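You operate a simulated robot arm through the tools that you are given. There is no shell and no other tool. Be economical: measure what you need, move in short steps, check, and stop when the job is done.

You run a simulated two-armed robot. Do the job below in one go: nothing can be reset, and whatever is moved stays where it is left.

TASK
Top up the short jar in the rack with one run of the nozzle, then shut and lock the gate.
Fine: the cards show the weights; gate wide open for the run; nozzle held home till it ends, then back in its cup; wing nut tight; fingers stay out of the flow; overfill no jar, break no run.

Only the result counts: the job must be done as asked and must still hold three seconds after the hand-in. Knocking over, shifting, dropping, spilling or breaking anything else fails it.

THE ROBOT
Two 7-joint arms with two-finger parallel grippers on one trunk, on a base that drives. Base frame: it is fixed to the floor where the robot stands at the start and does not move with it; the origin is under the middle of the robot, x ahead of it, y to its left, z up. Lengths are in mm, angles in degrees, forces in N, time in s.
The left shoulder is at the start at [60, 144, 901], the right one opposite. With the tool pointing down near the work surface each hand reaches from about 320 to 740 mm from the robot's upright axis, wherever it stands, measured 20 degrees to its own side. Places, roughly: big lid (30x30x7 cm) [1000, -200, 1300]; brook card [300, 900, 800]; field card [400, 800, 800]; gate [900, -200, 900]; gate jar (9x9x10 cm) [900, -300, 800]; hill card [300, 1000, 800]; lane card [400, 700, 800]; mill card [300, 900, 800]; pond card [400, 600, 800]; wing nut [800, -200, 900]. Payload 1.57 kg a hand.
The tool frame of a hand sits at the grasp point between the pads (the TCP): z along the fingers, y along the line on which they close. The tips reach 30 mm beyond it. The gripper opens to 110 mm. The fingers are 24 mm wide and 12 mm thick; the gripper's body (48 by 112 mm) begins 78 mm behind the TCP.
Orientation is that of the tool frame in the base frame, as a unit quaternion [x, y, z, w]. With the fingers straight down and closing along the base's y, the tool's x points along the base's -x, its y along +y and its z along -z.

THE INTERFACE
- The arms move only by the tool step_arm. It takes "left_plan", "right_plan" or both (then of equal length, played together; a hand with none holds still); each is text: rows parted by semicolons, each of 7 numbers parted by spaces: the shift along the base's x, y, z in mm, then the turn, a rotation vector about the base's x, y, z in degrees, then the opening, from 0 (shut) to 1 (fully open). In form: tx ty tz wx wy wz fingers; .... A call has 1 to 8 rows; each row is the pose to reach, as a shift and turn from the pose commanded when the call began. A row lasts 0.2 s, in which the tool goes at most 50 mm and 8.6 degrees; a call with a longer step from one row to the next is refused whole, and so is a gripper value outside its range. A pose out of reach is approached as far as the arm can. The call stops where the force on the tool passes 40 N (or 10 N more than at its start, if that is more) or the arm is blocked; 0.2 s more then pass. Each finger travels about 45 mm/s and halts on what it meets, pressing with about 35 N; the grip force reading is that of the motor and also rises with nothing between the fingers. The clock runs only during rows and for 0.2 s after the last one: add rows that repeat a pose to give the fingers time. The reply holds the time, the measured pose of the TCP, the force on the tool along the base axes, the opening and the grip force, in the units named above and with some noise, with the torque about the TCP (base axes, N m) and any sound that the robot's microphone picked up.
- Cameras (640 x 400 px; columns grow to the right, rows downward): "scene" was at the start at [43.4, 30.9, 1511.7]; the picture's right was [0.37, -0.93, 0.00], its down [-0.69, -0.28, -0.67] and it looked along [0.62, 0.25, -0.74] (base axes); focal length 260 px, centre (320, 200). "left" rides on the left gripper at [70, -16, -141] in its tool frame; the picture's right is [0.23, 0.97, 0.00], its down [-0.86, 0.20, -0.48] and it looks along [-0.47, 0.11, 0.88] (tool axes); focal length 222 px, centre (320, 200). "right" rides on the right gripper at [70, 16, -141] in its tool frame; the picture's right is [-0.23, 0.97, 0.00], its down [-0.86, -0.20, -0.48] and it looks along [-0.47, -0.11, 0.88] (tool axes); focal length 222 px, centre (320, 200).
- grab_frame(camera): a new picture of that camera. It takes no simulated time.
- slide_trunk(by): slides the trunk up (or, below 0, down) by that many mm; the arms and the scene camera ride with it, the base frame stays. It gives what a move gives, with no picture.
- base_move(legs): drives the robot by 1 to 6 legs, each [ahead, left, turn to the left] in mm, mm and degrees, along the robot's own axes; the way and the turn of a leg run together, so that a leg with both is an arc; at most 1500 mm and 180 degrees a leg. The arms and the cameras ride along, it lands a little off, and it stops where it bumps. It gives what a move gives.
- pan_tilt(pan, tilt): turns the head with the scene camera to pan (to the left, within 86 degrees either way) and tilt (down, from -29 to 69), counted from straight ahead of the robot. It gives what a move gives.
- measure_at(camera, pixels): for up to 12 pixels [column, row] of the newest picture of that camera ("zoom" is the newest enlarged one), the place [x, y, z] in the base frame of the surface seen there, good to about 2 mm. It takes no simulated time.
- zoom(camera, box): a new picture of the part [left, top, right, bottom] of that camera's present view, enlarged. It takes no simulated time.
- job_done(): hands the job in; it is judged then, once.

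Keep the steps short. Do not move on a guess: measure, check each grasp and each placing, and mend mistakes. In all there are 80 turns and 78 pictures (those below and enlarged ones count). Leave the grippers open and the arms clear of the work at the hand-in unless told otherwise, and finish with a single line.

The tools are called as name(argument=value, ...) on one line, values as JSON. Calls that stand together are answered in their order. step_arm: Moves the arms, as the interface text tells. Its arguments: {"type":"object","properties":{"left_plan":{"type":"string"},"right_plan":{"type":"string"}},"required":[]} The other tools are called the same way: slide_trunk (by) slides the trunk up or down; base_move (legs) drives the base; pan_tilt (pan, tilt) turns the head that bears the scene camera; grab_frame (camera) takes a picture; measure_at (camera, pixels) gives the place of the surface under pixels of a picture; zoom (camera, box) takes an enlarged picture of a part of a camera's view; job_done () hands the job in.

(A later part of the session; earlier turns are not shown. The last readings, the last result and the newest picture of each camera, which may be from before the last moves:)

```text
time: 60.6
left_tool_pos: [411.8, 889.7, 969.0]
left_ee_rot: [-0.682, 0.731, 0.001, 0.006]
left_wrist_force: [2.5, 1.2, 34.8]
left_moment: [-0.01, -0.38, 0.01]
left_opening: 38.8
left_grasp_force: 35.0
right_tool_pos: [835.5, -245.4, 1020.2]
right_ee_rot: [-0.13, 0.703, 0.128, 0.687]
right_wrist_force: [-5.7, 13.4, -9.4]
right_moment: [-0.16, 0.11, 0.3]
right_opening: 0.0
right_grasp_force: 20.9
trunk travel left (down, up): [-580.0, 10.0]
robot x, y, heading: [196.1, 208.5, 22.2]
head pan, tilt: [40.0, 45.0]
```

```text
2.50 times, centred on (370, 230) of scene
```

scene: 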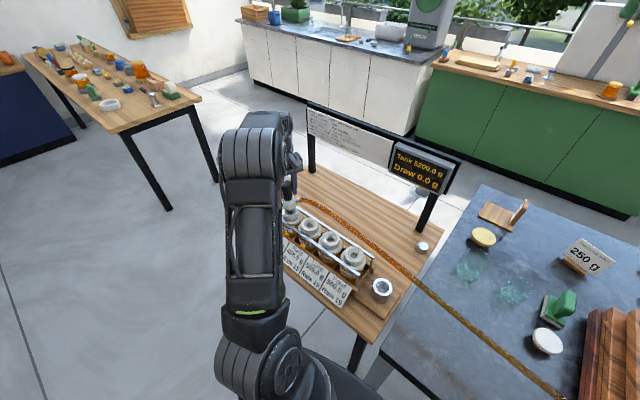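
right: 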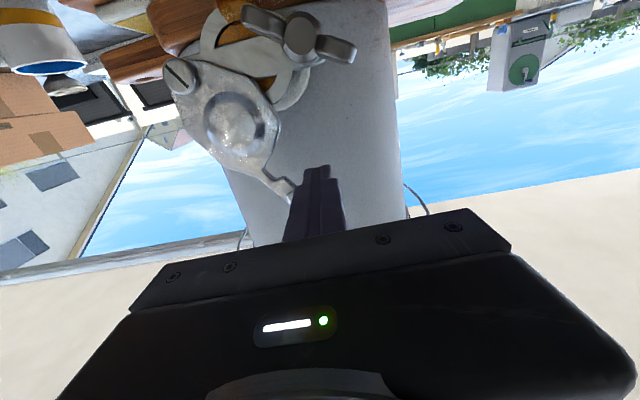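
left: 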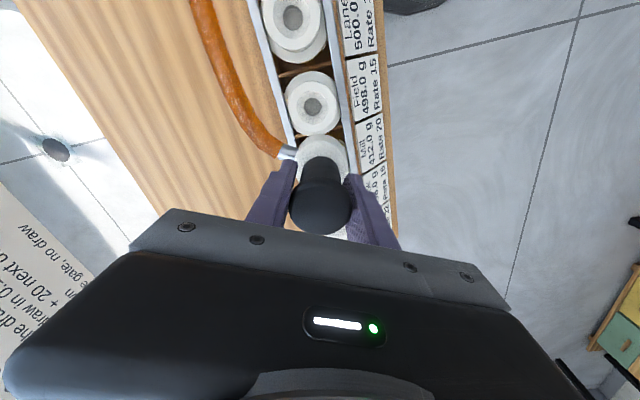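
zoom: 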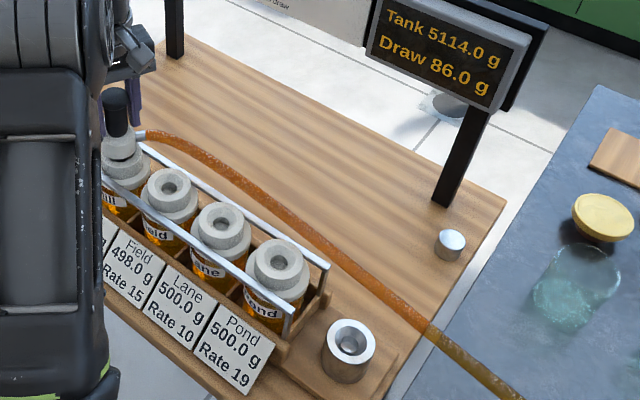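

I've held it home for over 7 s and the display is steady. I'll check the Mill card with the left camera.

zoom(camera="left", box=[320, 60, 440, 240])

```text
2.22 times, centred on (380, 150) of left
```

zoom: 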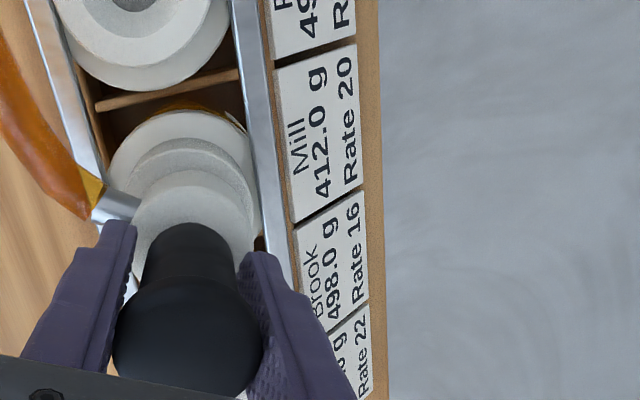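

The cards are static, so there's no live weight. To be safe I'll hold the nozzle home a good while longer, listening for any sound.

step_arm(left_plan="0 0 0 0 0 0 0; 0 0 0 0 0 0 0; 0 0 0 0 0 0 0; 0 0 0 0 0 0 0; 0 0 0 0 0 0 0; 0 0 0 0 0 0 0; 0 0 0 0 0 0 0; 0 0 0 0 0 0 0")

step_arm(left_plan="0 0 0 0 0 0 0; 0 0 0 0 0 0 0; 0 0 0 0 0 0 0; 0 0 0 0 0 0 0; 0 0 0 0 0 0 0; 0 0 0 0 0 0 0; 0 0 0 0 0 0 0; 0 0 0 0 0 0 0")

step_arm(left_plan="0 0 0 0 0 0 0; 0 0 0 0 0 0 0; 0 0 0 0 0 0 0; 0 0 0 0 0 0 0; 0 0 0 0 0 0 0; 0 0 0 0 0 0 0; 0 0 0 0 0 0 0; 0 0 0 0 0 0 0")

step_arm(left_plan="0 0 0 0 0 0 0; 0 0 0 0 0 0 0; 0 0 0 0 0 0 0; 0 0 0 0 0 0 0; 0 0 0 0 0 0 0; 0 0 0 0 0 0 0; 0 0 0 0 0 0 0; 0 0 0 0 0 0 0")

step_arm(left_plan="0 0 0 0 0 0 0; 0 0 0 0 0 0 0; 0 0 0 0 0 0 0; 0 0 0 0 0 0 0; 0 0 0 0 0 0 0; 0 0 0 0 0 0 0; 0 0 0 0 0 0 0; 0 0 0 0 0 0 0")

step_arm(left_plan="0 0 0 0 0 0 0; 0 0 0 0 0 0 0; 0 0 0 0 0 0 0; 0 0 0 0 0 0 0; 0 0 0 0 0 0 0; 0 0 0 0 0 0 0; 0 0 0 0 0 0 0; 0 0 0 0 0 0 0")

step_arm(left_plan="0 0 0 0 0 0 0; 0 0 0 0 0 0 0; 0 0 0 0 0 0 0; 0 0 0 0 0 0 0; 0 0 0 0 0 0 0; 0 0 0 0 0 0 0; 0 0 0 0 0 0 0; 0 0 0 0 0 0 0")

step_arm(left_plan="0 0 0 0 0 0 0; 0 0 0 0 0 0 0; 0 0 0 0 0 0 0; 0 0 0 0 0 0 0; 0 0 0 0 0 0 0; 0 0 0 0 0 0 0; 0 0 0 0 0 0 0; 0 0 0 0 0 0 0")

```text
time: 62.4
left_tool_pos: [412.8, 891.0, 969.2]
left_ee_rot: [-0.683, 0.73, 0.001, 0.006]
left_wrist_force: [2.2, 0.3, 35.4]
left_moment: [-0.12, -0.36, 0.0]
left_opening: 38.8
left_grasp_force: 34.9
right_tool_pos: [836.4, -246.0, 1021.2]
right_ee_rot: [-0.129, 0.703, 0.126, 0.687]
right_wrist_force: [-6.7, 13.5, -9.1]
right_moment: [-0.15, 0.12, 0.3]
right_opening: 0.2
right_grasp_force: 21.4
trunk travel left (down, up): [-580.0, 10.0]
robot x, y, heading: [194.2, 208.3, 22.0]
head pan, tilt: [40.0, 45.0]
```

```text
time: 64.2
left_tool_pos: [411.3, 890.1, 969.3]
left_ee_rot: [-0.682, 0.731, 0.001, 0.006]
left_wrist_force: [2.2, -0.4, 35.8]
left_moment: [-0.14, -0.37, -0.01]
left_opening: 38.8
left_grasp_force: 34.9
right_tool_pos: [836.4, -246.0, 1021.7]
right_ee_rot: [-0.129, 0.703, 0.127, 0.688]
right_wrist_force: [-5.9, 13.6, -8.1]
right_moment: [-0.15, 0.09, 0.36]
right_opening: 0.0
right_grasp_force: 21.5
trunk travel left (down, up): [-580.0, 10.0]
robot x, y, heading: [196.1, 204.3, 22.1]
head pan, tilt: [40.0, 45.0]
```

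```text
time: 66.0
left_tool_pos: [413.2, 890.1, 969.2]
left_ee_rot: [-0.683, 0.731, 0.001, 0.006]
left_wrist_force: [1.4, -0.5, 35.6]
left_moment: [-0.13, -0.39, 0.0]
left_opening: 38.8
left_grasp_force: 34.9
right_tool_pos: [837.0, -245.4, 1021.2]
right_ee_rot: [-0.129, 0.703, 0.126, 0.688]
right_wrist_force: [-5.5, 14.1, -8.5]
right_moment: [-0.1, 0.15, 0.3]
right_opening: 0.0
right_grasp_force: 21.6
trunk travel left (down, up): [-580.0, 10.0]
robot x, y, heading: [195.0, 205.6, 22.2]
head pan, tilt: [40.0, 45.0]
```

```text
time: 67.8
left_tool_pos: [412.3, 889.9, 970.1]
left_ee_rot: [-0.683, 0.73, 0.001, 0.007]
left_wrist_force: [1.5, -0.9, 34.4]
left_moment: [-0.15, -0.37, -0.04]
left_opening: 38.7
left_grasp_force: 35.0
right_tool_pos: [835.7, -246.1, 1021.4]
right_ee_rot: [-0.129, 0.704, 0.126, 0.687]
right_wrist_force: [-5.5, 13.6, -7.8]
right_moment: [-0.12, 0.13, 0.33]
right_opening: 0.0
right_grasp_force: 21.3
trunk travel left (down, up): [-580.0, 10.0]
robot x, y, heading: [196.4, 204.3, 22.6]
head pan, tilt: [40.0, 45.0]
```

```text
time: 69.6
left_tool_pos: [411.0, 889.9, 969.3]
left_ee_rot: [-0.682, 0.731, 0.001, 0.007]
left_wrist_force: [1.8, -0.7, 35.2]
left_moment: [-0.11, -0.36, -0.03]
left_opening: 38.9
left_grasp_force: 34.4
right_tool_pos: [837.1, -245.3, 1020.5]
right_ee_rot: [-0.129, 0.703, 0.127, 0.688]
right_wrist_force: [-5.3, 13.7, -8.1]
right_moment: [-0.07, 0.13, 0.33]
right_opening: 0.0
right_grasp_force: 21.6
trunk travel left (down, up): [-580.0, 10.0]
robot x, y, heading: [195.7, 210.6, 22.3]
head pan, tilt: [40.0, 45.0]
```

```text
time: 71.4
left_tool_pos: [411.5, 889.9, 969.5]
left_ee_rot: [-0.682, 0.731, 0.002, 0.006]
left_wrist_force: [2.2, -0.9, 34.8]
left_moment: [-0.1, -0.39, -0.01]
left_opening: 38.7
left_grasp_force: 35.0
right_tool_pos: [836.1, -245.3, 1021.3]
right_ee_rot: [-0.13, 0.703, 0.127, 0.688]
right_wrist_force: [-5.2, 14.4, -9.4]
right_moment: [-0.11, 0.15, 0.31]
right_opening: 0.0
right_grasp_force: 21.6
trunk travel left (down, up): [-580.0, 10.0]
robot x, y, heading: [194.2, 208.9, 21.9]
head pan, tilt: [40.0, 45.0]
```

```text
time: 73.2
left_tool_pos: [412.5, 890.2, 968.4]
left_ee_rot: [-0.683, 0.731, 0.001, 0.005]
left_wrist_force: [2.6, -0.6, 34.8]
left_moment: [-0.15, -0.36, 0.02]
left_opening: 38.9
left_grasp_force: 35.3
right_tool_pos: [836.8, -247.0, 1020.8]
right_ee_rot: [-0.13, 0.703, 0.127, 0.687]
right_wrist_force: [-5.5, 14.0, -8.5]
right_moment: [-0.16, 0.13, 0.31]
right_opening: 0.1
right_grasp_force: 21.1
trunk travel left (down, up): [-580.0, 10.0]
robot x, y, heading: [197.9, 204.5, 22.2]
head pan, tilt: [40.0, 45.0]
```

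```text
time: 75.0
left_tool_pos: [412.3, 890.6, 969.1]
left_ee_rot: [-0.683, 0.73, 0.001, 0.007]
left_wrist_force: [2.8, 0.2, 35.7]
left_moment: [-0.11, -0.4, 0.0]
left_opening: 38.8
left_grasp_force: 35.3
right_tool_pos: [836.7, -246.1, 1021.9]
right_ee_rot: [-0.13, 0.704, 0.127, 0.687]
right_wrist_force: [-5.3, 14.5, -8.3]
right_moment: [-0.11, 0.14, 0.3]
right_opening: 0.0
right_grasp_force: 20.9
trunk travel left (down, up): [-580.0, 10.0]
robot x, y, heading: [195.2, 203.9, 22.0]
head pan, tilt: [40.0, 45.0]
```

The nozzle has been held home for about 22 s, well past the end. Now I'll lift it off Mill straight up and carry it back over its cup.

step_arm(left_plan="0 0 10 0 0 0 0; 0 0 35 0 0 0 0; 0 0 60 0 0 0 0; 0 0 82 0 0 0 0; 15 -37 84 0 0 0 0; 32 -80 84 0 0 0 0; 49 -122 84 0 0 0 0; 66 -164 84 0 0 0 0")

step_arm(left_plan="17 -42 0 0 0 0 0; 34 -84 0 0 0 0 0; 51 -126 0 0 0 0 0; 68 -168 0 0 0 0 0; 84.7 -209 0 0 0 0 0; 84.7 -209 0 0 0 0 0")

zoom(camera="scene", box=[290, 170, 450, 310])

measure_at(camera="zoom", pixels=[[320, 200], [300, 300], [320, 330]])

```text
time: 76.8
left_tool_pos: [477.1, 725.4, 1050.9]
left_ee_rot: [-0.682, 0.731, 0.0, 0.004]
left_wrist_force: [-0.6, 0.1, -1.7]
left_moment: [0.0, -0.01, 0.0]
left_opening: 38.8
left_grasp_force: 35.1
right_tool_pos: [837.5, -244.7, 1021.6]
right_ee_rot: [-0.129, 0.704, 0.126, 0.687]
right_wrist_force: [-7.3, 3.0, -12.1]
right_moment: [0.01, 0.19, 0.07]
right_opening: 0.0
right_grasp_force: 20.8
trunk travel left (down, up): [-580.0, 10.0]
robot x, y, heading: [191.4, 205.7, 22.3]
head pan, tilt: [40.0, 45.0]
```

```text
time: 78.2
left_tool_pos: [562.2, 516.7, 1050.6]
left_ee_rot: [-0.683, 0.731, 0.0, 0.004]
left_wrist_force: [-0.2, -0.7, -2.5]
left_moment: [0.01, -0.01, 0.05]
left_opening: 38.9
left_grasp_force: 34.9
right_tool_pos: [838.3, -243.2, 1022.2]
right_ee_rot: [-0.129, 0.703, 0.126, 0.688]
right_wrist_force: [-2.0, 5.4, -1.1]
right_moment: [-0.05, 0.04, 0.12]
right_opening: 0.2
right_grasp_force: 21.6
trunk travel left (down, up): [-580.0, 10.0]
robot x, y, heading: [197.5, 204.8, 21.9]
head pan, tilt: [40.0, 45.0]
```

```text
2.86 times, centred on (370, 240) of scene
```

zoom: 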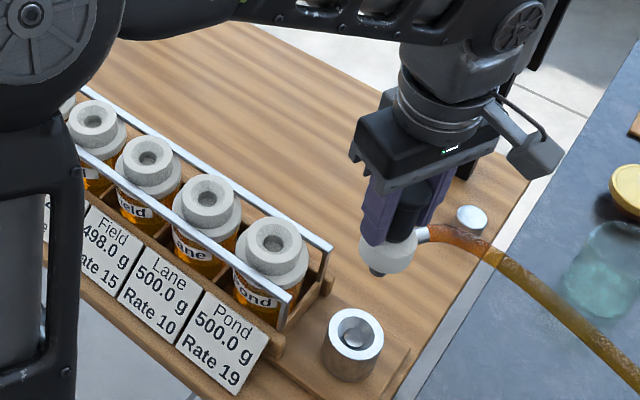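

```text
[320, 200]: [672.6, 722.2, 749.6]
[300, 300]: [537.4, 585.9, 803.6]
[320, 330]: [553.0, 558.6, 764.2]
```

The nozzle is over the cup. I'll lower it to its former height (TCP about 904), slowing at the end.

step_arm(left_plan="0.5 0.2 -40 0 0 0 0; 0.5 0.2 -80 0 0 0 0; 0.5 0.2 -110 0 0 0 0; 0.5 0.2 -125 0 0 0 0; 0.5 0.2 -134 0 0 0 0; 0.5 0.2 -140 0 0 0 0; 0.5 0.2 -143 0 0 0 0; 0.5 0.2 -145 0 0 0 0")

zoom(camera="scene", box=[310, 200, 430, 310])

```text
time: 80.0
left_tool_pos: [562.6, 519.3, 905.3]
left_ee_rot: [-0.683, 0.731, 0.001, 0.003]
left_wrist_force: [0.7, -0.7, -2.4]
left_moment: [0.01, -0.01, 0.02]
left_opening: 38.9
left_grasp_force: 34.8
right_tool_pos: [839.2, -244.8, 1021.7]
right_ee_rot: [-0.129, 0.704, 0.125, 0.687]
right_wrist_force: [-0.1, 3.7, 0.6]
right_moment: [-0.05, 0.0, 0.07]
right_opening: 0.0
right_grasp_force: 21.0
trunk travel left (down, up): [-580.0, 10.0]
robot x, y, heading: [195.1, 208.6, 22.1]
head pan, tilt: [40.0, 45.0]
```

```text
3.64 times, centred on (370, 255) of scene
```

zoom: 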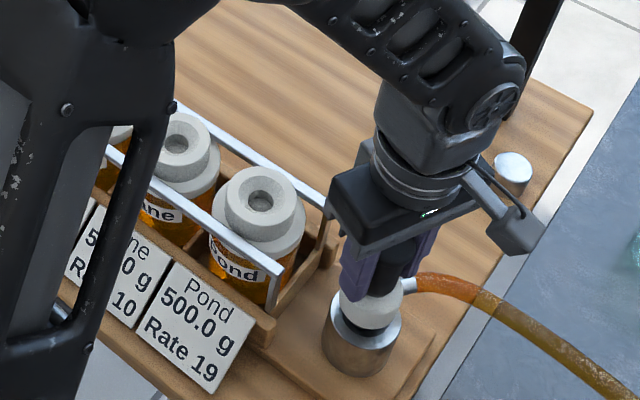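

The nozzle is in the cup but its weight is still on the hand, so I'll lower a few more millimetres.

step_arm(left_plan="0 0 -1 0 0 0 0; 0 0 -2 0 0 0 0; 0 0 -3 0 0 0 0; 0 0 -3 0 0 0 0")

```text
time: 81.0
left_tool_pos: [564.0, 518.1, 902.7]
left_ee_rot: [-0.683, 0.731, 0.001, 0.003]
left_wrist_force: [-0.2, -0.3, -2.2]
left_moment: [-0.02, -0.01, 0.0]
left_opening: 39.0
left_grasp_force: 35.1
right_tool_pos: [837.7, -243.8, 1022.4]
right_ee_rot: [-0.128, 0.704, 0.125, 0.688]
right_wrist_force: [-1.3, 3.9, 0.0]
right_moment: [-0.05, 0.01, 0.11]
right_opening: 0.1
right_grasp_force: 21.2
trunk travel left (down, up): [-580.0, 10.0]
robot x, y, heading: [191.1, 207.5, 22.0]
head pan, tilt: [40.0, 45.0]
```

step_arm(left_plan="0 0 -1 0 0 0 0; 0 0 -2 0 0 0 0; 0 0 -3 0 0 0 0; 0 0 -4 0 0 0 0")

zoom(camera="scene", box=[350, 250, 400, 310])

measure_at(camera="zoom", pixels=[[320, 130], [320, 200], [280, 200], [300, 230], [320, 260]])

```text
time: 82.0
left_tool_pos: [564.2, 518.2, 897.4]
left_ee_rot: [-0.683, 0.731, 0.0, 0.004]
left_wrist_force: [0.9, -0.5, -2.4]
left_moment: [-0.01, -0.01, 0.0]
left_opening: 38.5
left_grasp_force: 35.2
right_tool_pos: [837.6, -244.2, 1021.8]
right_ee_rot: [-0.13, 0.704, 0.126, 0.687]
right_wrist_force: [-1.2, 3.4, -1.7]
right_moment: [-0.04, 0.07, 0.09]
right_opening: 0.2
right_grasp_force: 21.3
trunk travel left (down, up): [-580.0, 10.0]
robot x, y, heading: [194.9, 207.4, 21.9]
head pan, tilt: [40.0, 45.0]
```

```text
6.67 times, centred on (375, 280) of scene
```

zoom: 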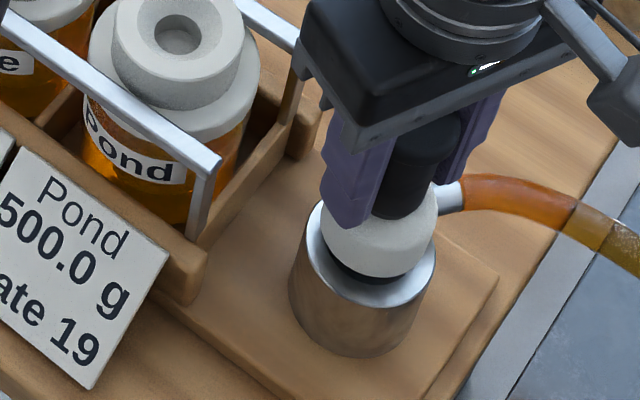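

```text
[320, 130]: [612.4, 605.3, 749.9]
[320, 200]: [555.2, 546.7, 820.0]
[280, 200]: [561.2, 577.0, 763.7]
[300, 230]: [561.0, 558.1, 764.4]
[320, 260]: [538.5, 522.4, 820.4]
```

step_arm(left_plan="0 0 -1 0 0 0 0; 0 0 -2 0 0 0 0; 0 0 -3 0 0 0 0; 0 0 -4 0 0 0 0; 0 0 -5 0 0 0 0; 0 0 -6 0 0 0 0")

```text
time: 83.4
left_tool_pos: [565.1, 517.7, 894.9]
left_ee_rot: [-0.682, 0.731, -0.001, 0.006]
left_wrist_force: [-1.6, 2.3, 34.4]
left_moment: [0.09, -0.01, 0.02]
left_opening: 38.8
left_grasp_force: 35.1
right_tool_pos: [837.1, -243.9, 1020.9]
right_ee_rot: [-0.129, 0.703, 0.127, 0.688]
right_wrist_force: [4.2, 5.5, -6.7]
right_moment: [-0.08, 0.19, 0.17]
right_opening: 0.2
right_grasp_force: 21.3
trunk travel left (down, up): [-580.0, 10.0]
robot x, y, heading: [196.3, 207.9, 22.5]
head pan, tilt: [40.0, 45.0]
```

It's seated firmly (34 N). I'll relieve the pressure, open the fingers, then lift the hand clear.

step_arm(left_plan="0 0 2 0 0 0 0; 0 0 3 0 0 0 0; 0 0 3 0 0 0 0.5; 0 0 3 0 0 0 0.7; 0 0 3 0 0 0 0.7; 0 0 3 0 0 0 0.7")

step_arm(left_plan="0 0 20 0 0 0 0.7; 0 0 60 0 0 0 0.7; 0 0 100 0 0 0 0.7; 0 0 140 0 0 0 1; -20 20 140 0 0 0 1; -50 50 140 0 0 0 1")

zoom(camera="scene", box=[310, 200, 430, 310])

measure_at(camera="zoom", pixels=[[345, 225], [340, 270], [345, 210], [330, 290], [360, 230]])

```text
time: 84.8
left_tool_pos: [562.1, 518.3, 895.6]
left_ee_rot: [-0.682, 0.731, 0.0, 0.003]
left_wrist_force: [-0.1, -0.1, -1.5]
left_moment: [-0.04, 0.0, -0.01]
left_opening: 76.7
left_grasp_force: 0.1
right_tool_pos: [836.7, -245.8, 1021.2]
right_ee_rot: [-0.129, 0.703, 0.126, 0.688]
right_wrist_force: [-3.1, 6.0, -3.1]
right_moment: [-0.05, 0.02, 0.09]
right_opening: 0.0
right_grasp_force: 21.3
trunk travel left (down, up): [-580.0, 10.0]
robot x, y, heading: [195.3, 209.1, 22.3]
head pan, tilt: [40.0, 45.0]
```

```text
time: 86.2
left_tool_pos: [511.7, 568.2, 1035.4]
left_ee_rot: [-0.683, 0.731, 0.0, 0.003]
left_wrist_force: [0.6, -0.7, 0.4]
left_moment: [-0.02, 0.03, 0.04]
left_opening: 109.8
left_grasp_force: 0.0
right_tool_pos: [837.9, -245.5, 1021.9]
right_ee_rot: [-0.129, 0.703, 0.126, 0.688]
right_wrist_force: [-6.7, 5.8, -1.8]
right_moment: [-0.06, -0.07, 0.11]
right_opening: 0.0
right_grasp_force: 21.6
trunk travel left (down, up): [-580.0, 10.0]
robot x, y, heading: [194.2, 204.2, 22.2]
head pan, tilt: [40.0, 45.0]
```

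```text
3.64 times, centred on (370, 255) of scene
```

zoom: 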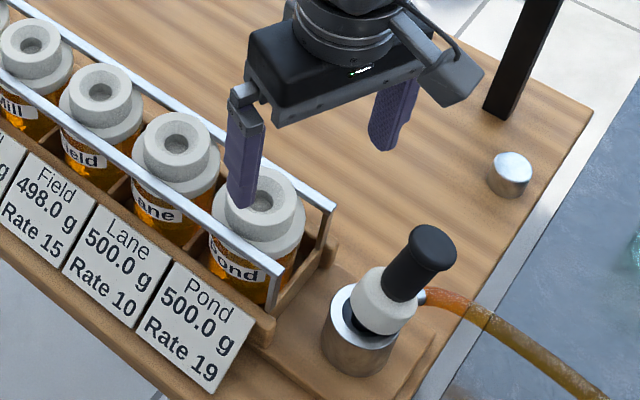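

```text
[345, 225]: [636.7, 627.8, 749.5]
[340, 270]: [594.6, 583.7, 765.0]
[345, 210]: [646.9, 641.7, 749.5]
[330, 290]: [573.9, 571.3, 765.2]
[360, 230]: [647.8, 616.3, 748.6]
```

The nozzle is leaning in its cup toward +x, so it isn't seated properly. I'll measure its lean in this picture before regrasping.

measure_at(camera="zoom", pixels=[[437, 242], [418, 235], [455, 250], [440, 228], [432, 258], [408, 275], [398, 290], [375, 310], [385, 285], [345, 310], [375, 335], [395, 340]])

```text
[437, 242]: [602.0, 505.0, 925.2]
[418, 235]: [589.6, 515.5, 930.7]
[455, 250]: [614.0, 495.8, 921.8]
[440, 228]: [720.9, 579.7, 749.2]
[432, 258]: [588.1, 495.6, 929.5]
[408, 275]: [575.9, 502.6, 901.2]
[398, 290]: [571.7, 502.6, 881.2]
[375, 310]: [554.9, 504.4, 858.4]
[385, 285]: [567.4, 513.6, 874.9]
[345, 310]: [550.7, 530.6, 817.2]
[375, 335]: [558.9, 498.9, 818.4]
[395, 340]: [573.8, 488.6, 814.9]
```

The knob leans to about (602,505) while the cup axis is near (562,516). My fingers close along x, the lean direction, so closing on the shaft will right it. I'll go around it with fully open fingers and close.

step_arm(left_plan="35 -30 0 0 0 0 1; 71 -60 0 0 0 0 1; 71 -60 -40 0 0 0 1; 71 -60 -80 0 0 0 1; 71 -60 -110 0 0 0 1; 71 -60 -128 0 0 0 1")

step_arm(left_plan="0 0 0 0 0 0 0.7; 0 0 0 0 0 0 0.5; -5 2 0 0 0 0 0.4; -10 4 0 0 0 0 0.3; -15 6 0 0 0 0 0.2; -19 7 0 0 0 0 0.1; -19 7 0 0 0 0 0; -19 7 0 0 0 0 0")

zoom(camera="scene", box=[340, 220, 420, 310])

```text
time: 87.6
left_tool_pos: [582.3, 507.3, 906.6]
left_ee_rot: [-0.683, 0.731, 0.0, 0.003]
left_wrist_force: [0.0, 0.5, 0.5]
left_moment: [0.0, 0.01, 0.03]
left_opening: 110.0
left_grasp_force: 0.0
right_tool_pos: [837.1, -244.9, 1022.3]
right_ee_rot: [-0.13, 0.703, 0.126, 0.688]
right_wrist_force: [-3.2, 4.4, -1.9]
right_moment: [-0.06, 0.01, 0.08]
right_opening: 0.0
right_grasp_force: 21.0
trunk travel left (down, up): [-580.0, 10.0]
robot x, y, heading: [195.9, 208.5, 22.3]
head pan, tilt: [40.0, 45.0]
```

```text
time: 89.4
left_tool_pos: [565.2, 514.8, 907.6]
left_ee_rot: [-0.683, 0.731, 0.0, 0.004]
left_wrist_force: [0.2, -1.5, -0.3]
left_moment: [-0.15, 0.01, 0.02]
left_opening: 38.7
left_grasp_force: 34.7
right_tool_pos: [838.0, -244.4, 1021.1]
right_ee_rot: [-0.13, 0.704, 0.126, 0.687]
right_wrist_force: [-3.2, 4.3, -2.0]
right_moment: [-0.05, 0.01, 0.08]
right_opening: 0.0
right_grasp_force: 21.1
trunk travel left (down, up): [-580.0, 10.0]
robot x, y, heading: [194.4, 206.2, 22.2]
head pan, tilt: [40.0, 45.0]
```

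```text
4.44 times, centred on (380, 265) of scene
```

zoom: 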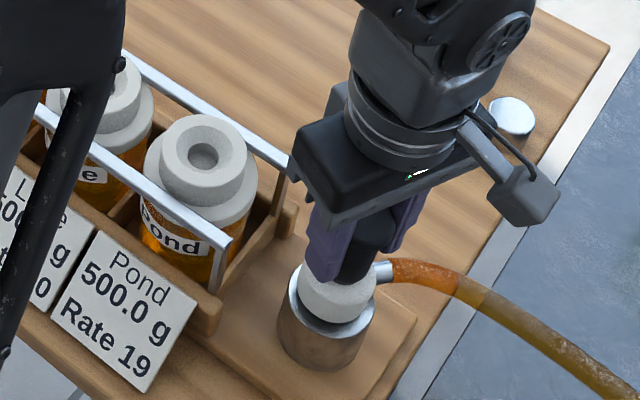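

It's upright again. I'll nudge to the true axis (563,516.5) and press down slowly to seat it.

step_arm(left_plan="-1 0.7 4 0 0 0 0; -2 1.7 4 0 0 0 0; -2 1.7 1 0 0 0 0; -2 1.7 -1 0 0 0 0; -2 1.7 -2 0 0 0 0; -2 1.7 -3 0 0 0 0; -2 1.7 -4 0 0 0 0")

```text
time: 91.0
left_tool_pos: [563.8, 517.4, 905.2]
left_ee_rot: [-0.683, 0.73, 0.0, 0.005]
left_wrist_force: [-0.5, 2.1, 23.6]
left_moment: [0.03, 0.09, 0.05]
left_opening: 36.5
left_grasp_force: 35.1
right_tool_pos: [837.6, -245.5, 1022.2]
right_ee_rot: [-0.129, 0.703, 0.126, 0.688]
right_wrist_force: [2.9, 7.0, -4.1]
right_moment: [-0.04, 0.1, 0.16]
right_opening: 0.0
right_grasp_force: 21.2
trunk travel left (down, up): [-580.0, 10.0]
robot x, y, heading: [196.5, 208.4, 22.0]
head pan, tilt: [40.0, 45.0]
```

Contact at z 905, matching the original height. I'll check the knob position with the left camera before releasing.

zoom(camera="left", box=[250, 80, 410, 240])

measure_at(camera="zoom", pixels=[[320, 240], [295, 240], [345, 240], [320, 270], [320, 215], [330, 150], [310, 105], [345, 105]])

```text
2.50 times, centred on (330, 160) of left
```

zoom: 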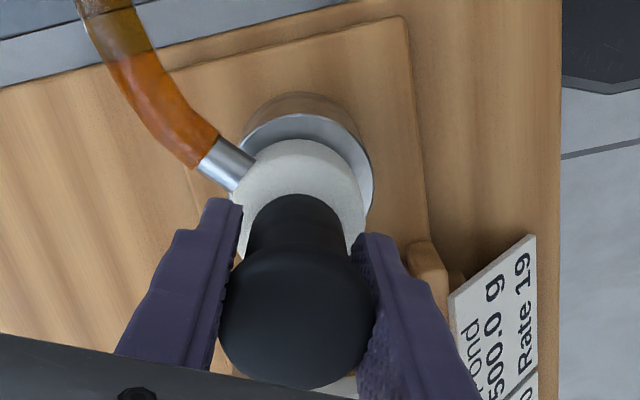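

```text
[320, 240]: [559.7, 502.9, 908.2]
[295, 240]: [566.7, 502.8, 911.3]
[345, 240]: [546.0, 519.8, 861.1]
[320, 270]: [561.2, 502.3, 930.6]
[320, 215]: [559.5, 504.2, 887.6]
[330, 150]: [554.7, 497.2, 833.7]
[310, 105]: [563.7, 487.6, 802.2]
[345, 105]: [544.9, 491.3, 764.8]
```

The knob is back at its original height (931), upright and centred. I'll relax the press, open slowly and lift away.

step_arm(left_plan="0 0 1.5 0 0 0 0; 0 0 1.5 0 0 0 0; 0 0 1.5 0 0 0 0.4; 0 0 1.5 0 0 0 0.5; 0 0 1.5 0 0 0 0.7; 0 0 1.5 0 0 0 0.9; 0 0 1.5 0 0 0 0.9; 0 0 1.5 0 0 0 0.9")

step_arm(left_plan="0 0 20 0 0 0 0.9; 0 0 60 0 0 0 0.9; 0 0 100 0 0 0 1; 0 0 140 0 0 0 1; -30 30 140 0 0 0 1; -60 60 140 0 0 0 1; -90 90 140 0 0 0 1")

zoom(camera="scene", box=[310, 200, 430, 310])

```text
time: 92.8
left_tool_pos: [562.9, 517.0, 905.2]
left_ee_rot: [-0.683, 0.73, 0.0, 0.003]
left_wrist_force: [0.3, -0.2, 0.3]
left_moment: [0.0, 0.02, 0.01]
left_opening: 99.3
left_grasp_force: 0.1
right_tool_pos: [836.4, -244.7, 1021.5]
right_ee_rot: [-0.129, 0.703, 0.126, 0.688]
right_wrist_force: [-3.7, 4.2, -2.3]
right_moment: [-0.04, 0.02, 0.12]
right_opening: 0.0
right_grasp_force: 21.4
trunk travel left (down, up): [-580.0, 10.0]
robot x, y, heading: [191.8, 204.6, 22.4]
head pan, tilt: [40.0, 45.0]
```

```text
time: 94.4
left_tool_pos: [472.9, 607.9, 1045.9]
left_ee_rot: [-0.682, 0.731, 0.0, 0.005]
left_wrist_force: [0.2, -1.0, -1.1]
left_moment: [0.01, 0.01, 0.02]
left_opening: 109.8
left_grasp_force: 0.1
right_tool_pos: [836.6, -244.6, 1022.1]
right_ee_rot: [-0.13, 0.704, 0.126, 0.687]
right_wrist_force: [-6.5, 5.3, -2.2]
right_moment: [-0.04, 0.0, 0.12]
right_opening: 0.1
right_grasp_force: 21.3
trunk travel left (down, up): [-580.0, 10.0]
robot x, y, heading: [193.6, 205.6, 22.1]
head pan, tilt: [40.0, 45.0]
```

```text
3.64 times, centred on (370, 255) of scene
```

zoom: 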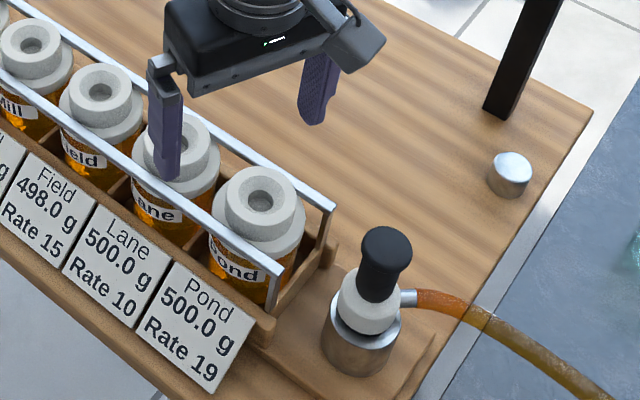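

measure_at(camera="zoom", pixels=[[386, 240], [368, 242], [405, 242], [386, 253], [386, 230], [380, 285]])

```text
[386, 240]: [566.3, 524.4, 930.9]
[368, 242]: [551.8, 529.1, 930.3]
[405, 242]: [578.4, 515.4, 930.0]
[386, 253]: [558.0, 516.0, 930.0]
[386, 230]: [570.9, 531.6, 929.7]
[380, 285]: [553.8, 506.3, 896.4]
```

The nozzle stands upright in its cup (knob level at z 930). Now the gate: I'll retract the right hand, pass round to the upper-right side of the handle, and turn the head to watch.

step_arm(right_plan="-38 -13 0 0 0 0 0; -76 -25 0 0 0 0 0; -65 -57 15 0 0 0 0; -54 -88 26 0 0 0 0; -15 -74 26 0 0 0 0; 22 -60 26 0 0 0 0; 22 -60 26 0 0 0 0")

pan_tilt(pan=-50, tilt=40)

```text
time: 96.0
left_tool_pos: [473.1, 607.2, 1046.9]
left_ee_rot: [-0.683, 0.731, 0.001, 0.004]
left_wrist_force: [-0.7, 0.1, 0.1]
left_moment: [0.02, 0.0, 0.01]
left_opening: 110.0
left_grasp_force: 0.1
right_tool_pos: [859.4, -304.2, 1047.8]
right_ee_rot: [-0.129, 0.703, 0.126, 0.688]
right_wrist_force: [0.5, -0.1, -0.1]
right_moment: [-0.03, 0.0, -0.01]
right_opening: 0.0
right_grasp_force: 21.0
trunk travel left (down, up): [-580.0, 10.0]
robot x, y, heading: [196.1, 206.1, 22.0]
head pan, tilt: [40.0, 45.0]
```

```text
time: 97.6
left_tool_pos: [473.4, 606.4, 1046.6]
left_ee_rot: [-0.682, 0.731, -0.001, 0.004]
left_wrist_force: [-0.2, 0.8, -0.4]
left_moment: [0.0, 0.01, -0.02]
left_opening: 110.1
left_grasp_force: 0.0
right_tool_pos: [860.0, -304.3, 1046.5]
right_ee_rot: [-0.129, 0.704, 0.125, 0.687]
right_wrist_force: [0.1, -0.1, 0.3]
right_moment: [-0.01, 0.0, 0.01]
right_opening: 0.0
right_grasp_force: 21.1
trunk travel left (down, up): [-580.0, 10.0]
robot x, y, heading: [195.0, 204.3, 22.1]
head pan, tilt: [-50.0, 40.0]
```

The hand reached the spot exactly and freely. Now I'll push the handle down along its arc to the shut position.

step_arm(right_plan="-6.3 18.3 -7 0 0 0 0; -13 37 -12 0 0 0 0; -20 55 -20 0 0 0 0; -25.7 71 -31 0 0 0 0; -31 85 -45 0 0 0 0; -35 97 -61.5 0 0 0 0; -37.5 104 -76 0 0 0 0; -39 107.5 -85.5 0 0 0 0")

step_arm(right_plan="-0.5 1 -3 0 0 0 0; -1 2 -6 0 0 0 0; -1.5 3 -9 0 0 0 0; -2 4 -12 0 0 0 0")

zoom(camera="right", box=[150, 0, 410, 220])

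```text
time: 99.4
left_tool_pos: [472.9, 607.5, 1045.4]
left_ee_rot: [-0.682, 0.731, 0.001, 0.004]
left_wrist_force: [0.8, 0.2, 0.1]
left_moment: [0.01, 0.0, 0.0]
left_opening: 110.1
left_grasp_force: 0.1
right_tool_pos: [820.5, -196.3, 963.4]
right_ee_rot: [-0.13, 0.703, 0.126, 0.688]
right_wrist_force: [0.7, -1.8, 4.3]
right_moment: [0.02, -0.11, -0.01]
right_opening: 0.0
right_grasp_force: 21.7
trunk travel left (down, up): [-580.0, 10.0]
robot x, y, heading: [194.6, 203.8, 22.1]
head pan, tilt: [-50.0, 40.0]
```

```text
time: 100.2
left_tool_pos: [472.6, 607.0, 1044.9]
left_ee_rot: [-0.682, 0.732, -0.001, 0.004]
left_wrist_force: [-0.5, -0.2, 1.2]
left_moment: [-0.01, 0.01, 0.0]
left_opening: 109.9
left_grasp_force: 0.0
right_tool_pos: [821.9, -196.4, 962.4]
right_ee_rot: [-0.131, 0.696, 0.123, 0.696]
right_wrist_force: [-3.1, 0.2, 12.2]
right_moment: [0.06, -0.19, 0.18]
right_opening: 0.0
right_grasp_force: 21.1
trunk travel left (down, up): [-580.0, 10.0]
robot x, y, heading: [193.5, 206.7, 22.0]
head pan, tilt: [-50.0, 40.0]
stopped in row 4 (right hand): the force on the tool passed its limit (the readings are from after the stop); the commanded pose is now the measured one
```

```text
1.82 times, centred on (280, 110) of right
```

zoom: 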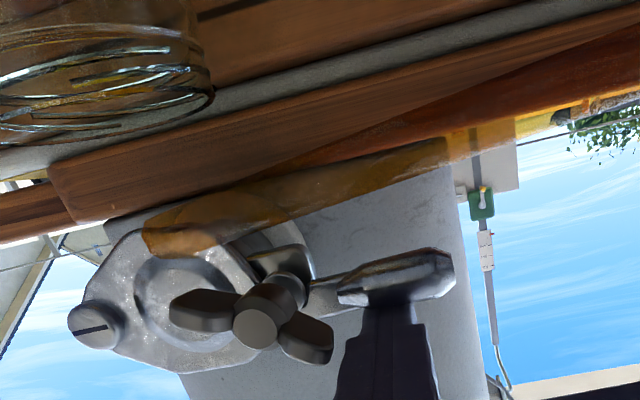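

The plate is shut against its stop. I'll measure the wing nut from this view.

measure_at(camera="zoom", pixels=[[256, 328], [185, 308], [230, 312], [325, 342], [295, 330], [270, 290], [250, 310], [292, 265], [140, 300], [90, 328]])

```text
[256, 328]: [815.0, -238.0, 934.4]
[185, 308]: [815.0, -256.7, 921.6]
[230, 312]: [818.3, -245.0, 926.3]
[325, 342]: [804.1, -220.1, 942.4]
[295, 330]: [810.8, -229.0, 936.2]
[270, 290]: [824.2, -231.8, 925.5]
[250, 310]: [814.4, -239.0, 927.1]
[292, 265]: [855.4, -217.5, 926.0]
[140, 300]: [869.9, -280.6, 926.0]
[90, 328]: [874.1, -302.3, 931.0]
```

I have the nut hub at about (814,-238,934), with wings lying about 28° up on the left side. I'll retreat in front of the nut and test how far the wrist can roll clockwise there.

step_arm(right_plan="0 0 12 0 0 0 0; -38 -13 12 0 0 0 0; -76 -26 12 0 0 0 0; -78 -60 -10 0 0 0 0.4; -78 -66 -29 0 0 0 0.6; -78 -66 -29 0 0 0 0.6")

step_arm(right_plan="0 0 0 8 2.8 0 0.6; 0 0 0 16 5.6 0 0.6; 0 0 0 24 8.4 0 0.6; 0 0 0 32 11.2 0 0.6; 0 0 0 40 14 0 0.6; 0 0 0 48 16.8 0 0.6; 0 0 0 56 19.6 0 0.6; 0 0 0 64 22.4 0 0.6")

step_arm(right_plan="0 0 0 8 2.8 0 0.6; 0 0 0 16 5.6 0 0.6; 0 0 0 24 8.4 0 0.6; 0 0 0 32 11.2 0 0.6; 0 0 0 40 14 0 0.6; 0 0 0 48 16.8 0 0.6")

```text
time: 101.7
left_tool_pos: [472.4, 605.9, 1046.0]
left_ee_rot: [-0.683, 0.731, 0.0, 0.003]
left_wrist_force: [0.0, 0.7, 0.2]
left_moment: [0.01, 0.01, 0.01]
left_opening: 110.0
left_grasp_force: 0.0
right_tool_pos: [742.4, -261.5, 930.3]
right_ee_rot: [-0.13, 0.698, 0.123, 0.693]
right_wrist_force: [-0.3, 0.8, -0.8]
right_moment: [0.01, 0.0, 0.0]
right_opening: 65.4
right_grasp_force: 0.5
trunk travel left (down, up): [-580.0, 10.0]
robot x, y, heading: [196.7, 204.9, 22.6]
head pan, tilt: [-50.0, 40.0]
```

```text
time: 103.5
left_tool_pos: [473.2, 606.9, 1045.6]
left_ee_rot: [-0.683, 0.731, 0.0, 0.004]
left_wrist_force: [-0.9, -0.2, 0.3]
left_moment: [0.01, 0.02, -0.01]
left_opening: 110.0
left_grasp_force: 0.0
right_tool_pos: [741.7, -262.3, 931.4]
right_ee_rot: [0.281, 0.641, 0.496, 0.514]
right_wrist_force: [-0.1, -0.3, -0.5]
right_moment: [-0.03, -0.02, -0.02]
right_opening: 66.3
right_grasp_force: 0.1
trunk travel left (down, up): [-580.0, 10.0]
robot x, y, heading: [193.7, 206.5, 22.1]
head pan, tilt: [-50.0, 40.0]
```

```text
time: 104.8
left_tool_pos: [473.5, 607.5, 1046.3]
left_ee_rot: [-0.682, 0.731, 0.0, 0.003]
left_wrist_force: [-0.5, -0.4, 0.2]
left_moment: [0.03, -0.02, -0.01]
left_opening: 110.1
left_grasp_force: 0.1
right_tool_pos: [742.4, -262.4, 931.4]
right_ee_rot: [0.533, 0.453, 0.666, 0.259]
right_wrist_force: [0.4, 0.2, -0.2]
right_moment: [0.02, 0.01, 0.01]
right_opening: 66.1
right_grasp_force: 0.1
trunk travel left (down, up): [-580.0, 10.0]
robot x, y, heading: [195.4, 209.3, 22.2]
head pan, tilt: [-50.0, 40.0]
```

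The wrist rolls freely to about +119°, exactly square to the wings. I'll advance with the fingers part-open either side of the wings and close on them.

step_arm(right_plan="0 0 0 0 0 0 0.38; 20 7 0.5 0 0 0 0.36; 40 13.6 1 0 0 0 0.36; 58.6 20 1.6 0 0 0 0.36; 58.6 20 1.6 0 0 0 0.2; 58.6 20 1.6 0 0 0 0; 58.6 20 1.6 0 0 0 0; 58.6 20 1.6 0 0 0 0")

grab_frame(camera="right")

```text
time: 106.7
left_tool_pos: [472.4, 606.6, 1046.5]
left_ee_rot: [-0.683, 0.731, 0.0, 0.003]
left_wrist_force: [0.5, -0.7, -0.7]
left_moment: [0.03, 0.02, -0.02]
left_opening: 109.9
left_grasp_force: 0.1
right_tool_pos: [801.3, -243.0, 935.7]
right_ee_rot: [0.53, 0.452, 0.667, 0.263]
right_wrist_force: [6.6, -10.9, 15.6]
right_moment: [0.5, 0.63, -0.03]
right_opening: 10.2
right_grasp_force: 28.2
trunk travel left (down, up): [-580.0, 10.0]
robot x, y, heading: [197.1, 209.6, 22.1]
head pan, tilt: [-50.0, 40.0]
```

```text
4 pictures are left
```

right: 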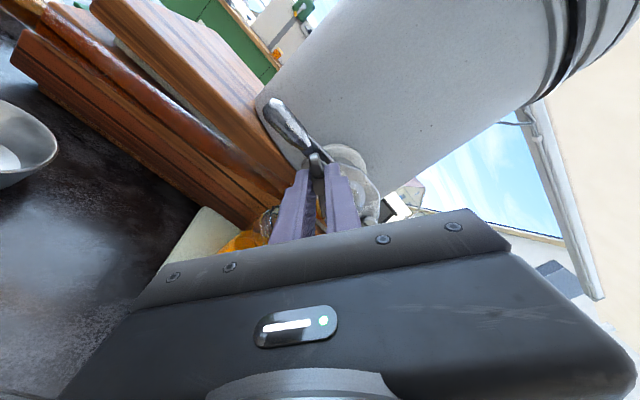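

The wings are pinched (10 mm). I'll ease the side load a touch and turn clockwise 40°, watching the torque.

step_arm(right_plan="0.3 -0.9 1.7 0 0 0 0; 0.3 -0.9 1.7 7.56 2.62 0 0; 0.3 -0.9 1.7 15.12 5.24 0 0; 0.3 -0.9 1.7 22.68 7.86 0 0; 0.3 -0.9 1.7 30.24 10.48 0 0; 0.3 -0.9 1.7 37.8 13.1 0 0")

```text
time: 108.0
left_tool_pos: [473.4, 606.4, 1046.7]
left_ee_rot: [-0.683, 0.731, 0.0, 0.004]
left_wrist_force: [0.3, 0.2, 0.8]
left_moment: [0.01, -0.02, -0.04]
left_opening: 109.8
left_grasp_force: 0.1
right_tool_pos: [801.0, -243.4, 935.3]
right_ee_rot: [0.649, 0.261, 0.713, 0.047]
right_wrist_force: [8.0, -12.7, 21.6]
right_moment: [-0.25, 0.51, 0.09]
right_opening: 10.4
right_grasp_force: 28.7
right hand out of reach, approached as far as the arm can: row 6
trunk travel left (down, up): [-580.0, 10.0]
robot x, y, heading: [196.3, 203.2, 22.1]
head pan, tilt: [-50.0, 40.0]
```

The nut turned 36° freely, with no tight torque yet, and the wrist is near its limit. Since the wings repeat every 180°, I'll open, retract 50 mm, roll back 180° and regrip for a long stroke.

step_arm(right_plan="0 0 0 0 0 0 0.3; 0 0 0 0 0 0 0.38; -24 -8 0 0 0 0 0.38; -47 -16.5 0 0 0 0 0.38; -47 -16.5 0 -7.94 -2.75 0 0.38; -47 -16.5 0 -15.88 -5.5 0 0.38; -47 -16.5 0 -23.82 -8.25 0 0.38; -47 -16.5 0 -31.76 -11 0 0.38")

step_arm(right_plan="0 0 0 -7.94 -2.75 0 0.38; 0 0 0 -15.88 -5.5 0 0.38; 0 0 0 -23.82 -8.25 0 0.38; 0 0 0 -31.76 -11 0 0.38; 0 0 0 -39.7 -13.75 0 0.38; 0 0 0 -47.64 -16.5 0 0.38; 0 0 0 -55.58 -19.25 0 0.38; 0 0 0 -63.52 -22 0 0.38")

step_arm(right_plan="0 0 0 -7.94 -2.75 0 0.38; 0 0 0 -15.88 -5.5 0 0.38; 0 0 0 -23.82 -8.25 0 0.38; 0 0 0 -31.76 -11 0 0.38; 0 0 0 -39.7 -13.75 0 0.38; 0 0 0 -47.64 -16.5 0 0.38; 0 0 0 -55.58 -19.25 0 0.38; 0 0 0 -63.52 -22 0 0.38")

```text
time: 109.8
left_tool_pos: [472.4, 607.0, 1045.6]
left_ee_rot: [-0.682, 0.731, 0.0, 0.004]
left_wrist_force: [0.5, 0.2, 0.7]
left_moment: [-0.05, 0.01, 0.01]
left_opening: 110.2
left_grasp_force: 0.0
right_tool_pos: [755.0, -260.2, 933.7]
right_ee_rot: [0.54, 0.443, 0.671, 0.248]
right_wrist_force: [-0.3, 0.0, -0.2]
right_moment: [-0.02, 0.02, 0.01]
right_opening: 41.5
right_grasp_force: 0.1
trunk travel left (down, up): [-580.0, 10.0]
robot x, y, heading: [194.0, 201.5, 21.9]
head pan, tilt: [-50.0, 40.0]
```

```text
time: 111.7
left_tool_pos: [472.2, 606.8, 1045.8]
left_ee_rot: [-0.682, 0.731, 0.0, 0.004]
left_wrist_force: [0.1, 0.1, 0.0]
left_moment: [-0.01, 0.0, 0.01]
left_opening: 109.9
left_grasp_force: 0.1
right_tool_pos: [755.5, -260.3, 934.1]
right_ee_rot: [0.198, 0.675, 0.426, 0.569]
right_wrist_force: [0.4, -0.3, 0.1]
right_moment: [-0.02, -0.02, 0.01]
right_opening: 41.6
right_grasp_force: 0.0
trunk travel left (down, up): [-580.0, 10.0]
robot x, y, heading: [197.9, 205.7, 21.9]
head pan, tilt: [-50.0, 40.0]
```

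```text
time: 113.5
left_tool_pos: [473.0, 605.3, 1045.6]
left_ee_rot: [-0.682, 0.731, 0.0, 0.003]
left_wrist_force: [0.0, 1.0, 0.4]
left_moment: [0.04, 0.04, 0.01]
left_opening: 109.8
left_grasp_force: 0.1
right_tool_pos: [755.2, -259.9, 934.1]
right_ee_rot: [-0.211, 0.681, 0.039, 0.7]
right_wrist_force: [-0.2, -0.6, -0.4]
right_moment: [-0.02, 0.0, -0.01]
right_opening: 41.9
right_grasp_force: 0.0
trunk travel left (down, up): [-580.0, 10.0]
robot x, y, heading: [196.3, 201.5, 21.9]
head pan, tilt: [-50.0, 40.0]
```

step_arm(right_plan="0 0 0 -5.7 -2 0 0.38; 0 0 0 -11.3 -3.9 0 0.38")

zoom(camera="right", box=[220, 80, 400, 220])

```text
time: 114.0
left_tool_pos: [474.2, 606.2, 1045.2]
left_ee_rot: [-0.682, 0.731, 0.0, 0.004]
left_wrist_force: [-0.1, 0.1, 0.1]
left_moment: [0.02, -0.01, 0.01]
left_opening: 110.1
left_grasp_force: 0.1
right_tool_pos: [755.5, -259.5, 934.3]
right_ee_rot: [-0.279, 0.657, -0.037, 0.699]
right_wrist_force: [0.3, 0.4, -1.0]
right_moment: [0.02, 0.02, -0.01]
right_opening: 41.9
right_grasp_force: 0.1
trunk travel left (down, up): [-580.0, 10.0]
robot x, y, heading: [196.1, 203.2, 21.9]
head pan, tilt: [-50.0, 40.0]
```

```text
2.86 times, centred on (310, 150) of right
```

zoom: 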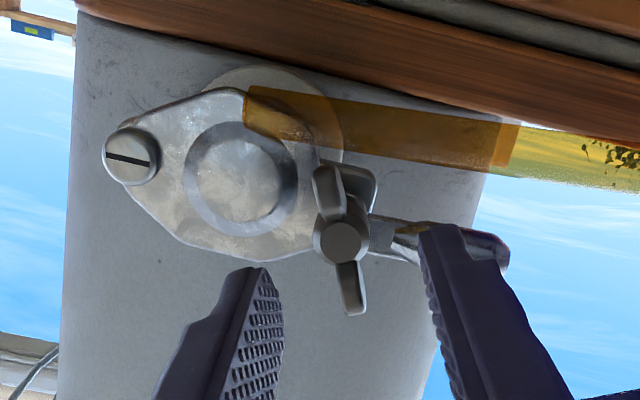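

The wings are now square between the open fingers. I'll measure the hub and wing ends.

measure_at(camera="zoom", pixels=[[340, 242], [352, 295], [350, 275], [328, 195], [325, 180], [340, 220], [400, 240]])

```text
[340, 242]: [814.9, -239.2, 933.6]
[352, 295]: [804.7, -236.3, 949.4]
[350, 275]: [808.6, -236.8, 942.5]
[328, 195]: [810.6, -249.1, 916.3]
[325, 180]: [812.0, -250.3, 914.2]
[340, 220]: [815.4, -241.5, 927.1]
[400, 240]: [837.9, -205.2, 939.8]
```

step_arm(right_plan="23 7.8 0 0 0 0 0.38; 46 15.5 0.2 0 0 0 0.38; 46 15.5 0.2 0 0 0 0.2; 46 15.5 0.2 0 0 0 0; 46 15.5 0.2 0 0 0 0; 46 15.5 0.2 0 0 0 0")

step_arm(right_plan="0 0 0 7.56 2.62 0 0; 0 0 0 15.12 5.24 0 0; 0 0 0 22.68 7.86 0 0; 0 0 0 30.24 10.48 0 0; 0 0 0 37.8 13.1 0 0; 0 0 0 45.36 15.72 0 0; 0 0 0 52.92 18.34 0 0; 0 0 0 60.48 20.96 0 0")

```text
time: 115.5
left_tool_pos: [473.8, 606.6, 1047.2]
left_ee_rot: [-0.683, 0.73, 0.0, 0.003]
left_wrist_force: [-0.3, 0.1, -0.6]
left_moment: [0.0, 0.0, 0.0]
left_opening: 109.7
left_grasp_force: 0.1
right_tool_pos: [801.8, -244.9, 934.3]
right_ee_rot: [-0.277, 0.658, -0.037, 0.7]
right_wrist_force: [5.0, -7.2, 6.4]
right_moment: [-0.28, 0.71, 0.16]
right_opening: 9.4
right_grasp_force: 27.5
trunk travel left (down, up): [-580.0, 10.0]
robot x, y, heading: [196.2, 204.6, 22.2]
head pan, tilt: [-50.0, 40.0]
```

```text
time: 117.2
left_tool_pos: [473.7, 605.8, 1045.3]
left_ee_rot: [-0.682, 0.731, 0.0, 0.004]
left_wrist_force: [-0.4, -1.6, 0.4]
left_moment: [-0.01, -0.03, -0.02]
left_opening: 109.8
left_grasp_force: 0.1
right_tool_pos: [801.0, -243.9, 933.5]
right_ee_rot: [0.11, 0.697, 0.349, 0.617]
right_wrist_force: [5.9, -9.2, 5.6]
right_moment: [-0.01, 0.09, 0.81]
right_opening: 9.1
right_grasp_force: 27.4
trunk travel left (down, up): [-580.0, 10.0]
robot x, y, heading: [195.6, 205.2, 22.2]
head pan, tilt: [-50.0, 40.0]
```

It's turning freely (about 64° this stroke). Carrying on.

step_arm(right_plan="0 0 0 7.56 2.62 0 0; 0 0 0 15.12 5.24 0 0; 0 0 0 22.68 7.86 0 0; 0 0 0 30.24 10.48 0 0; 0 0 0 37.8 13.1 0 0; 0 0 0 45.36 15.72 0 0; 0 0 0 52.92 18.34 0 0; 0 0 0 60.48 20.96 0 0")

step_arm(right_plan="0 0 0 7.56 2.62 0 0; 0 0 0 15.12 5.24 0 0; 0 0 0 22.68 7.86 0 0; 0 0 0 30.24 10.48 0 0; 0 0 0 37.8 13.1 0 0")

```text
time: 119.0
left_tool_pos: [472.8, 606.9, 1045.6]
left_ee_rot: [-0.683, 0.731, 0.0, 0.004]
left_wrist_force: [-0.1, 0.1, 0.0]
left_moment: [-0.02, -0.01, 0.0]
left_opening: 110.0
left_grasp_force: 0.0
right_tool_pos: [800.4, -244.2, 934.3]
right_ee_rot: [0.463, 0.523, 0.625, 0.349]
right_wrist_force: [-2.2, 2.3, -0.8]
right_moment: [-1.15, 0.42, 0.24]
right_opening: 14.2
right_grasp_force: 30.4
trunk travel left (down, up): [-580.0, 10.0]
robot x, y, heading: [195.4, 205.2, 22.2]
head pan, tilt: [-50.0, 40.0]
```

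```text
time: 120.2
left_tool_pos: [473.8, 607.3, 1045.1]
left_ee_rot: [-0.682, 0.731, 0.0, 0.004]
left_wrist_force: [0.0, -0.3, -1.6]
left_moment: [0.04, 0.0, 0.0]
left_opening: 109.9
left_grasp_force: 0.2
right_tool_pos: [800.0, -243.7, 934.9]
right_ee_rot: [0.616, 0.333, 0.703, 0.124]
right_wrist_force: [-3.1, 5.5, 3.0]
right_moment: [-10.38, 0.56, -2.15]
right_opening: 43.6
right_grasp_force: 44.1
trunk travel left (down, up): [-580.0, 10.0]
robot x, y, heading: [195.7, 206.4, 22.3]
head pan, tilt: [-50.0, 40.0]
```

The torque jumped to about 10 N·m and the fingers were forced over the wing ends: the nut has come up hard and is tight. I'll open wide (no turning back) and retract straight.

step_arm(right_plan="0 0 0 0 0 0 0.6; 0 0 0 0 0 0 0.7; 0 0 0 0 0 0 0.7; -20 -7 0 0 0 0 0.7; -45 -15.5 0 0 0 0 0.7; -80 -28 0 0 0 0 0.7")

zoom(camera="right", box=[220, 80, 400, 220])

```text
time: 121.7
left_tool_pos: [472.4, 607.1, 1046.0]
left_ee_rot: [-0.683, 0.731, 0.0, 0.004]
left_wrist_force: [-0.2, 0.4, 0.0]
left_moment: [-0.01, 0.0, 0.03]
left_opening: 109.9
left_grasp_force: 0.0
right_tool_pos: [719.6, -272.4, 935.5]
right_ee_rot: [0.616, 0.33, 0.705, 0.119]
right_wrist_force: [-0.5, -0.6, 0.2]
right_moment: [-0.02, -0.01, -0.01]
right_opening: 77.1
right_grasp_force: 0.0
trunk travel left (down, up): [-580.0, 10.0]
robot x, y, heading: [194.5, 204.7, 22.3]
head pan, tilt: [-50.0, 40.0]
```

```text
2.86 times, centred on (310, 150) of right
```

zoom: 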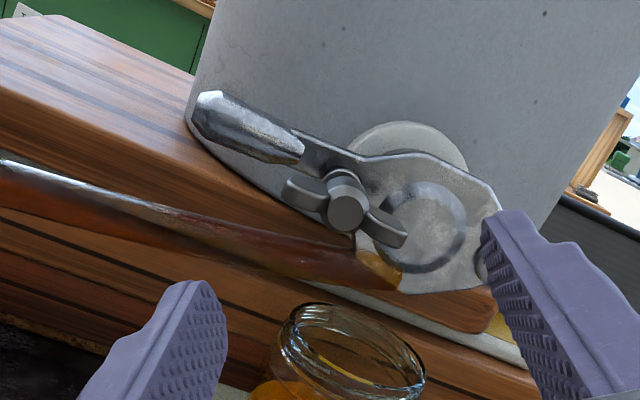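

I'll measure the nut's present angle and whether the plate is still fully shut.

measure_at(camera="zoom", pixels=[[346, 212], [300, 192], [390, 228], [318, 200], [375, 225], [220, 115], [250, 130], [430, 225]])

```text
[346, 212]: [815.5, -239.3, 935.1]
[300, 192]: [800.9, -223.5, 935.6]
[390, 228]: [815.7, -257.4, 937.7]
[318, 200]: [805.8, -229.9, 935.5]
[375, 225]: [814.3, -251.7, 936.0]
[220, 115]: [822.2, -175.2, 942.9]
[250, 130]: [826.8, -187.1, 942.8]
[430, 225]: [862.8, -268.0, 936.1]
```

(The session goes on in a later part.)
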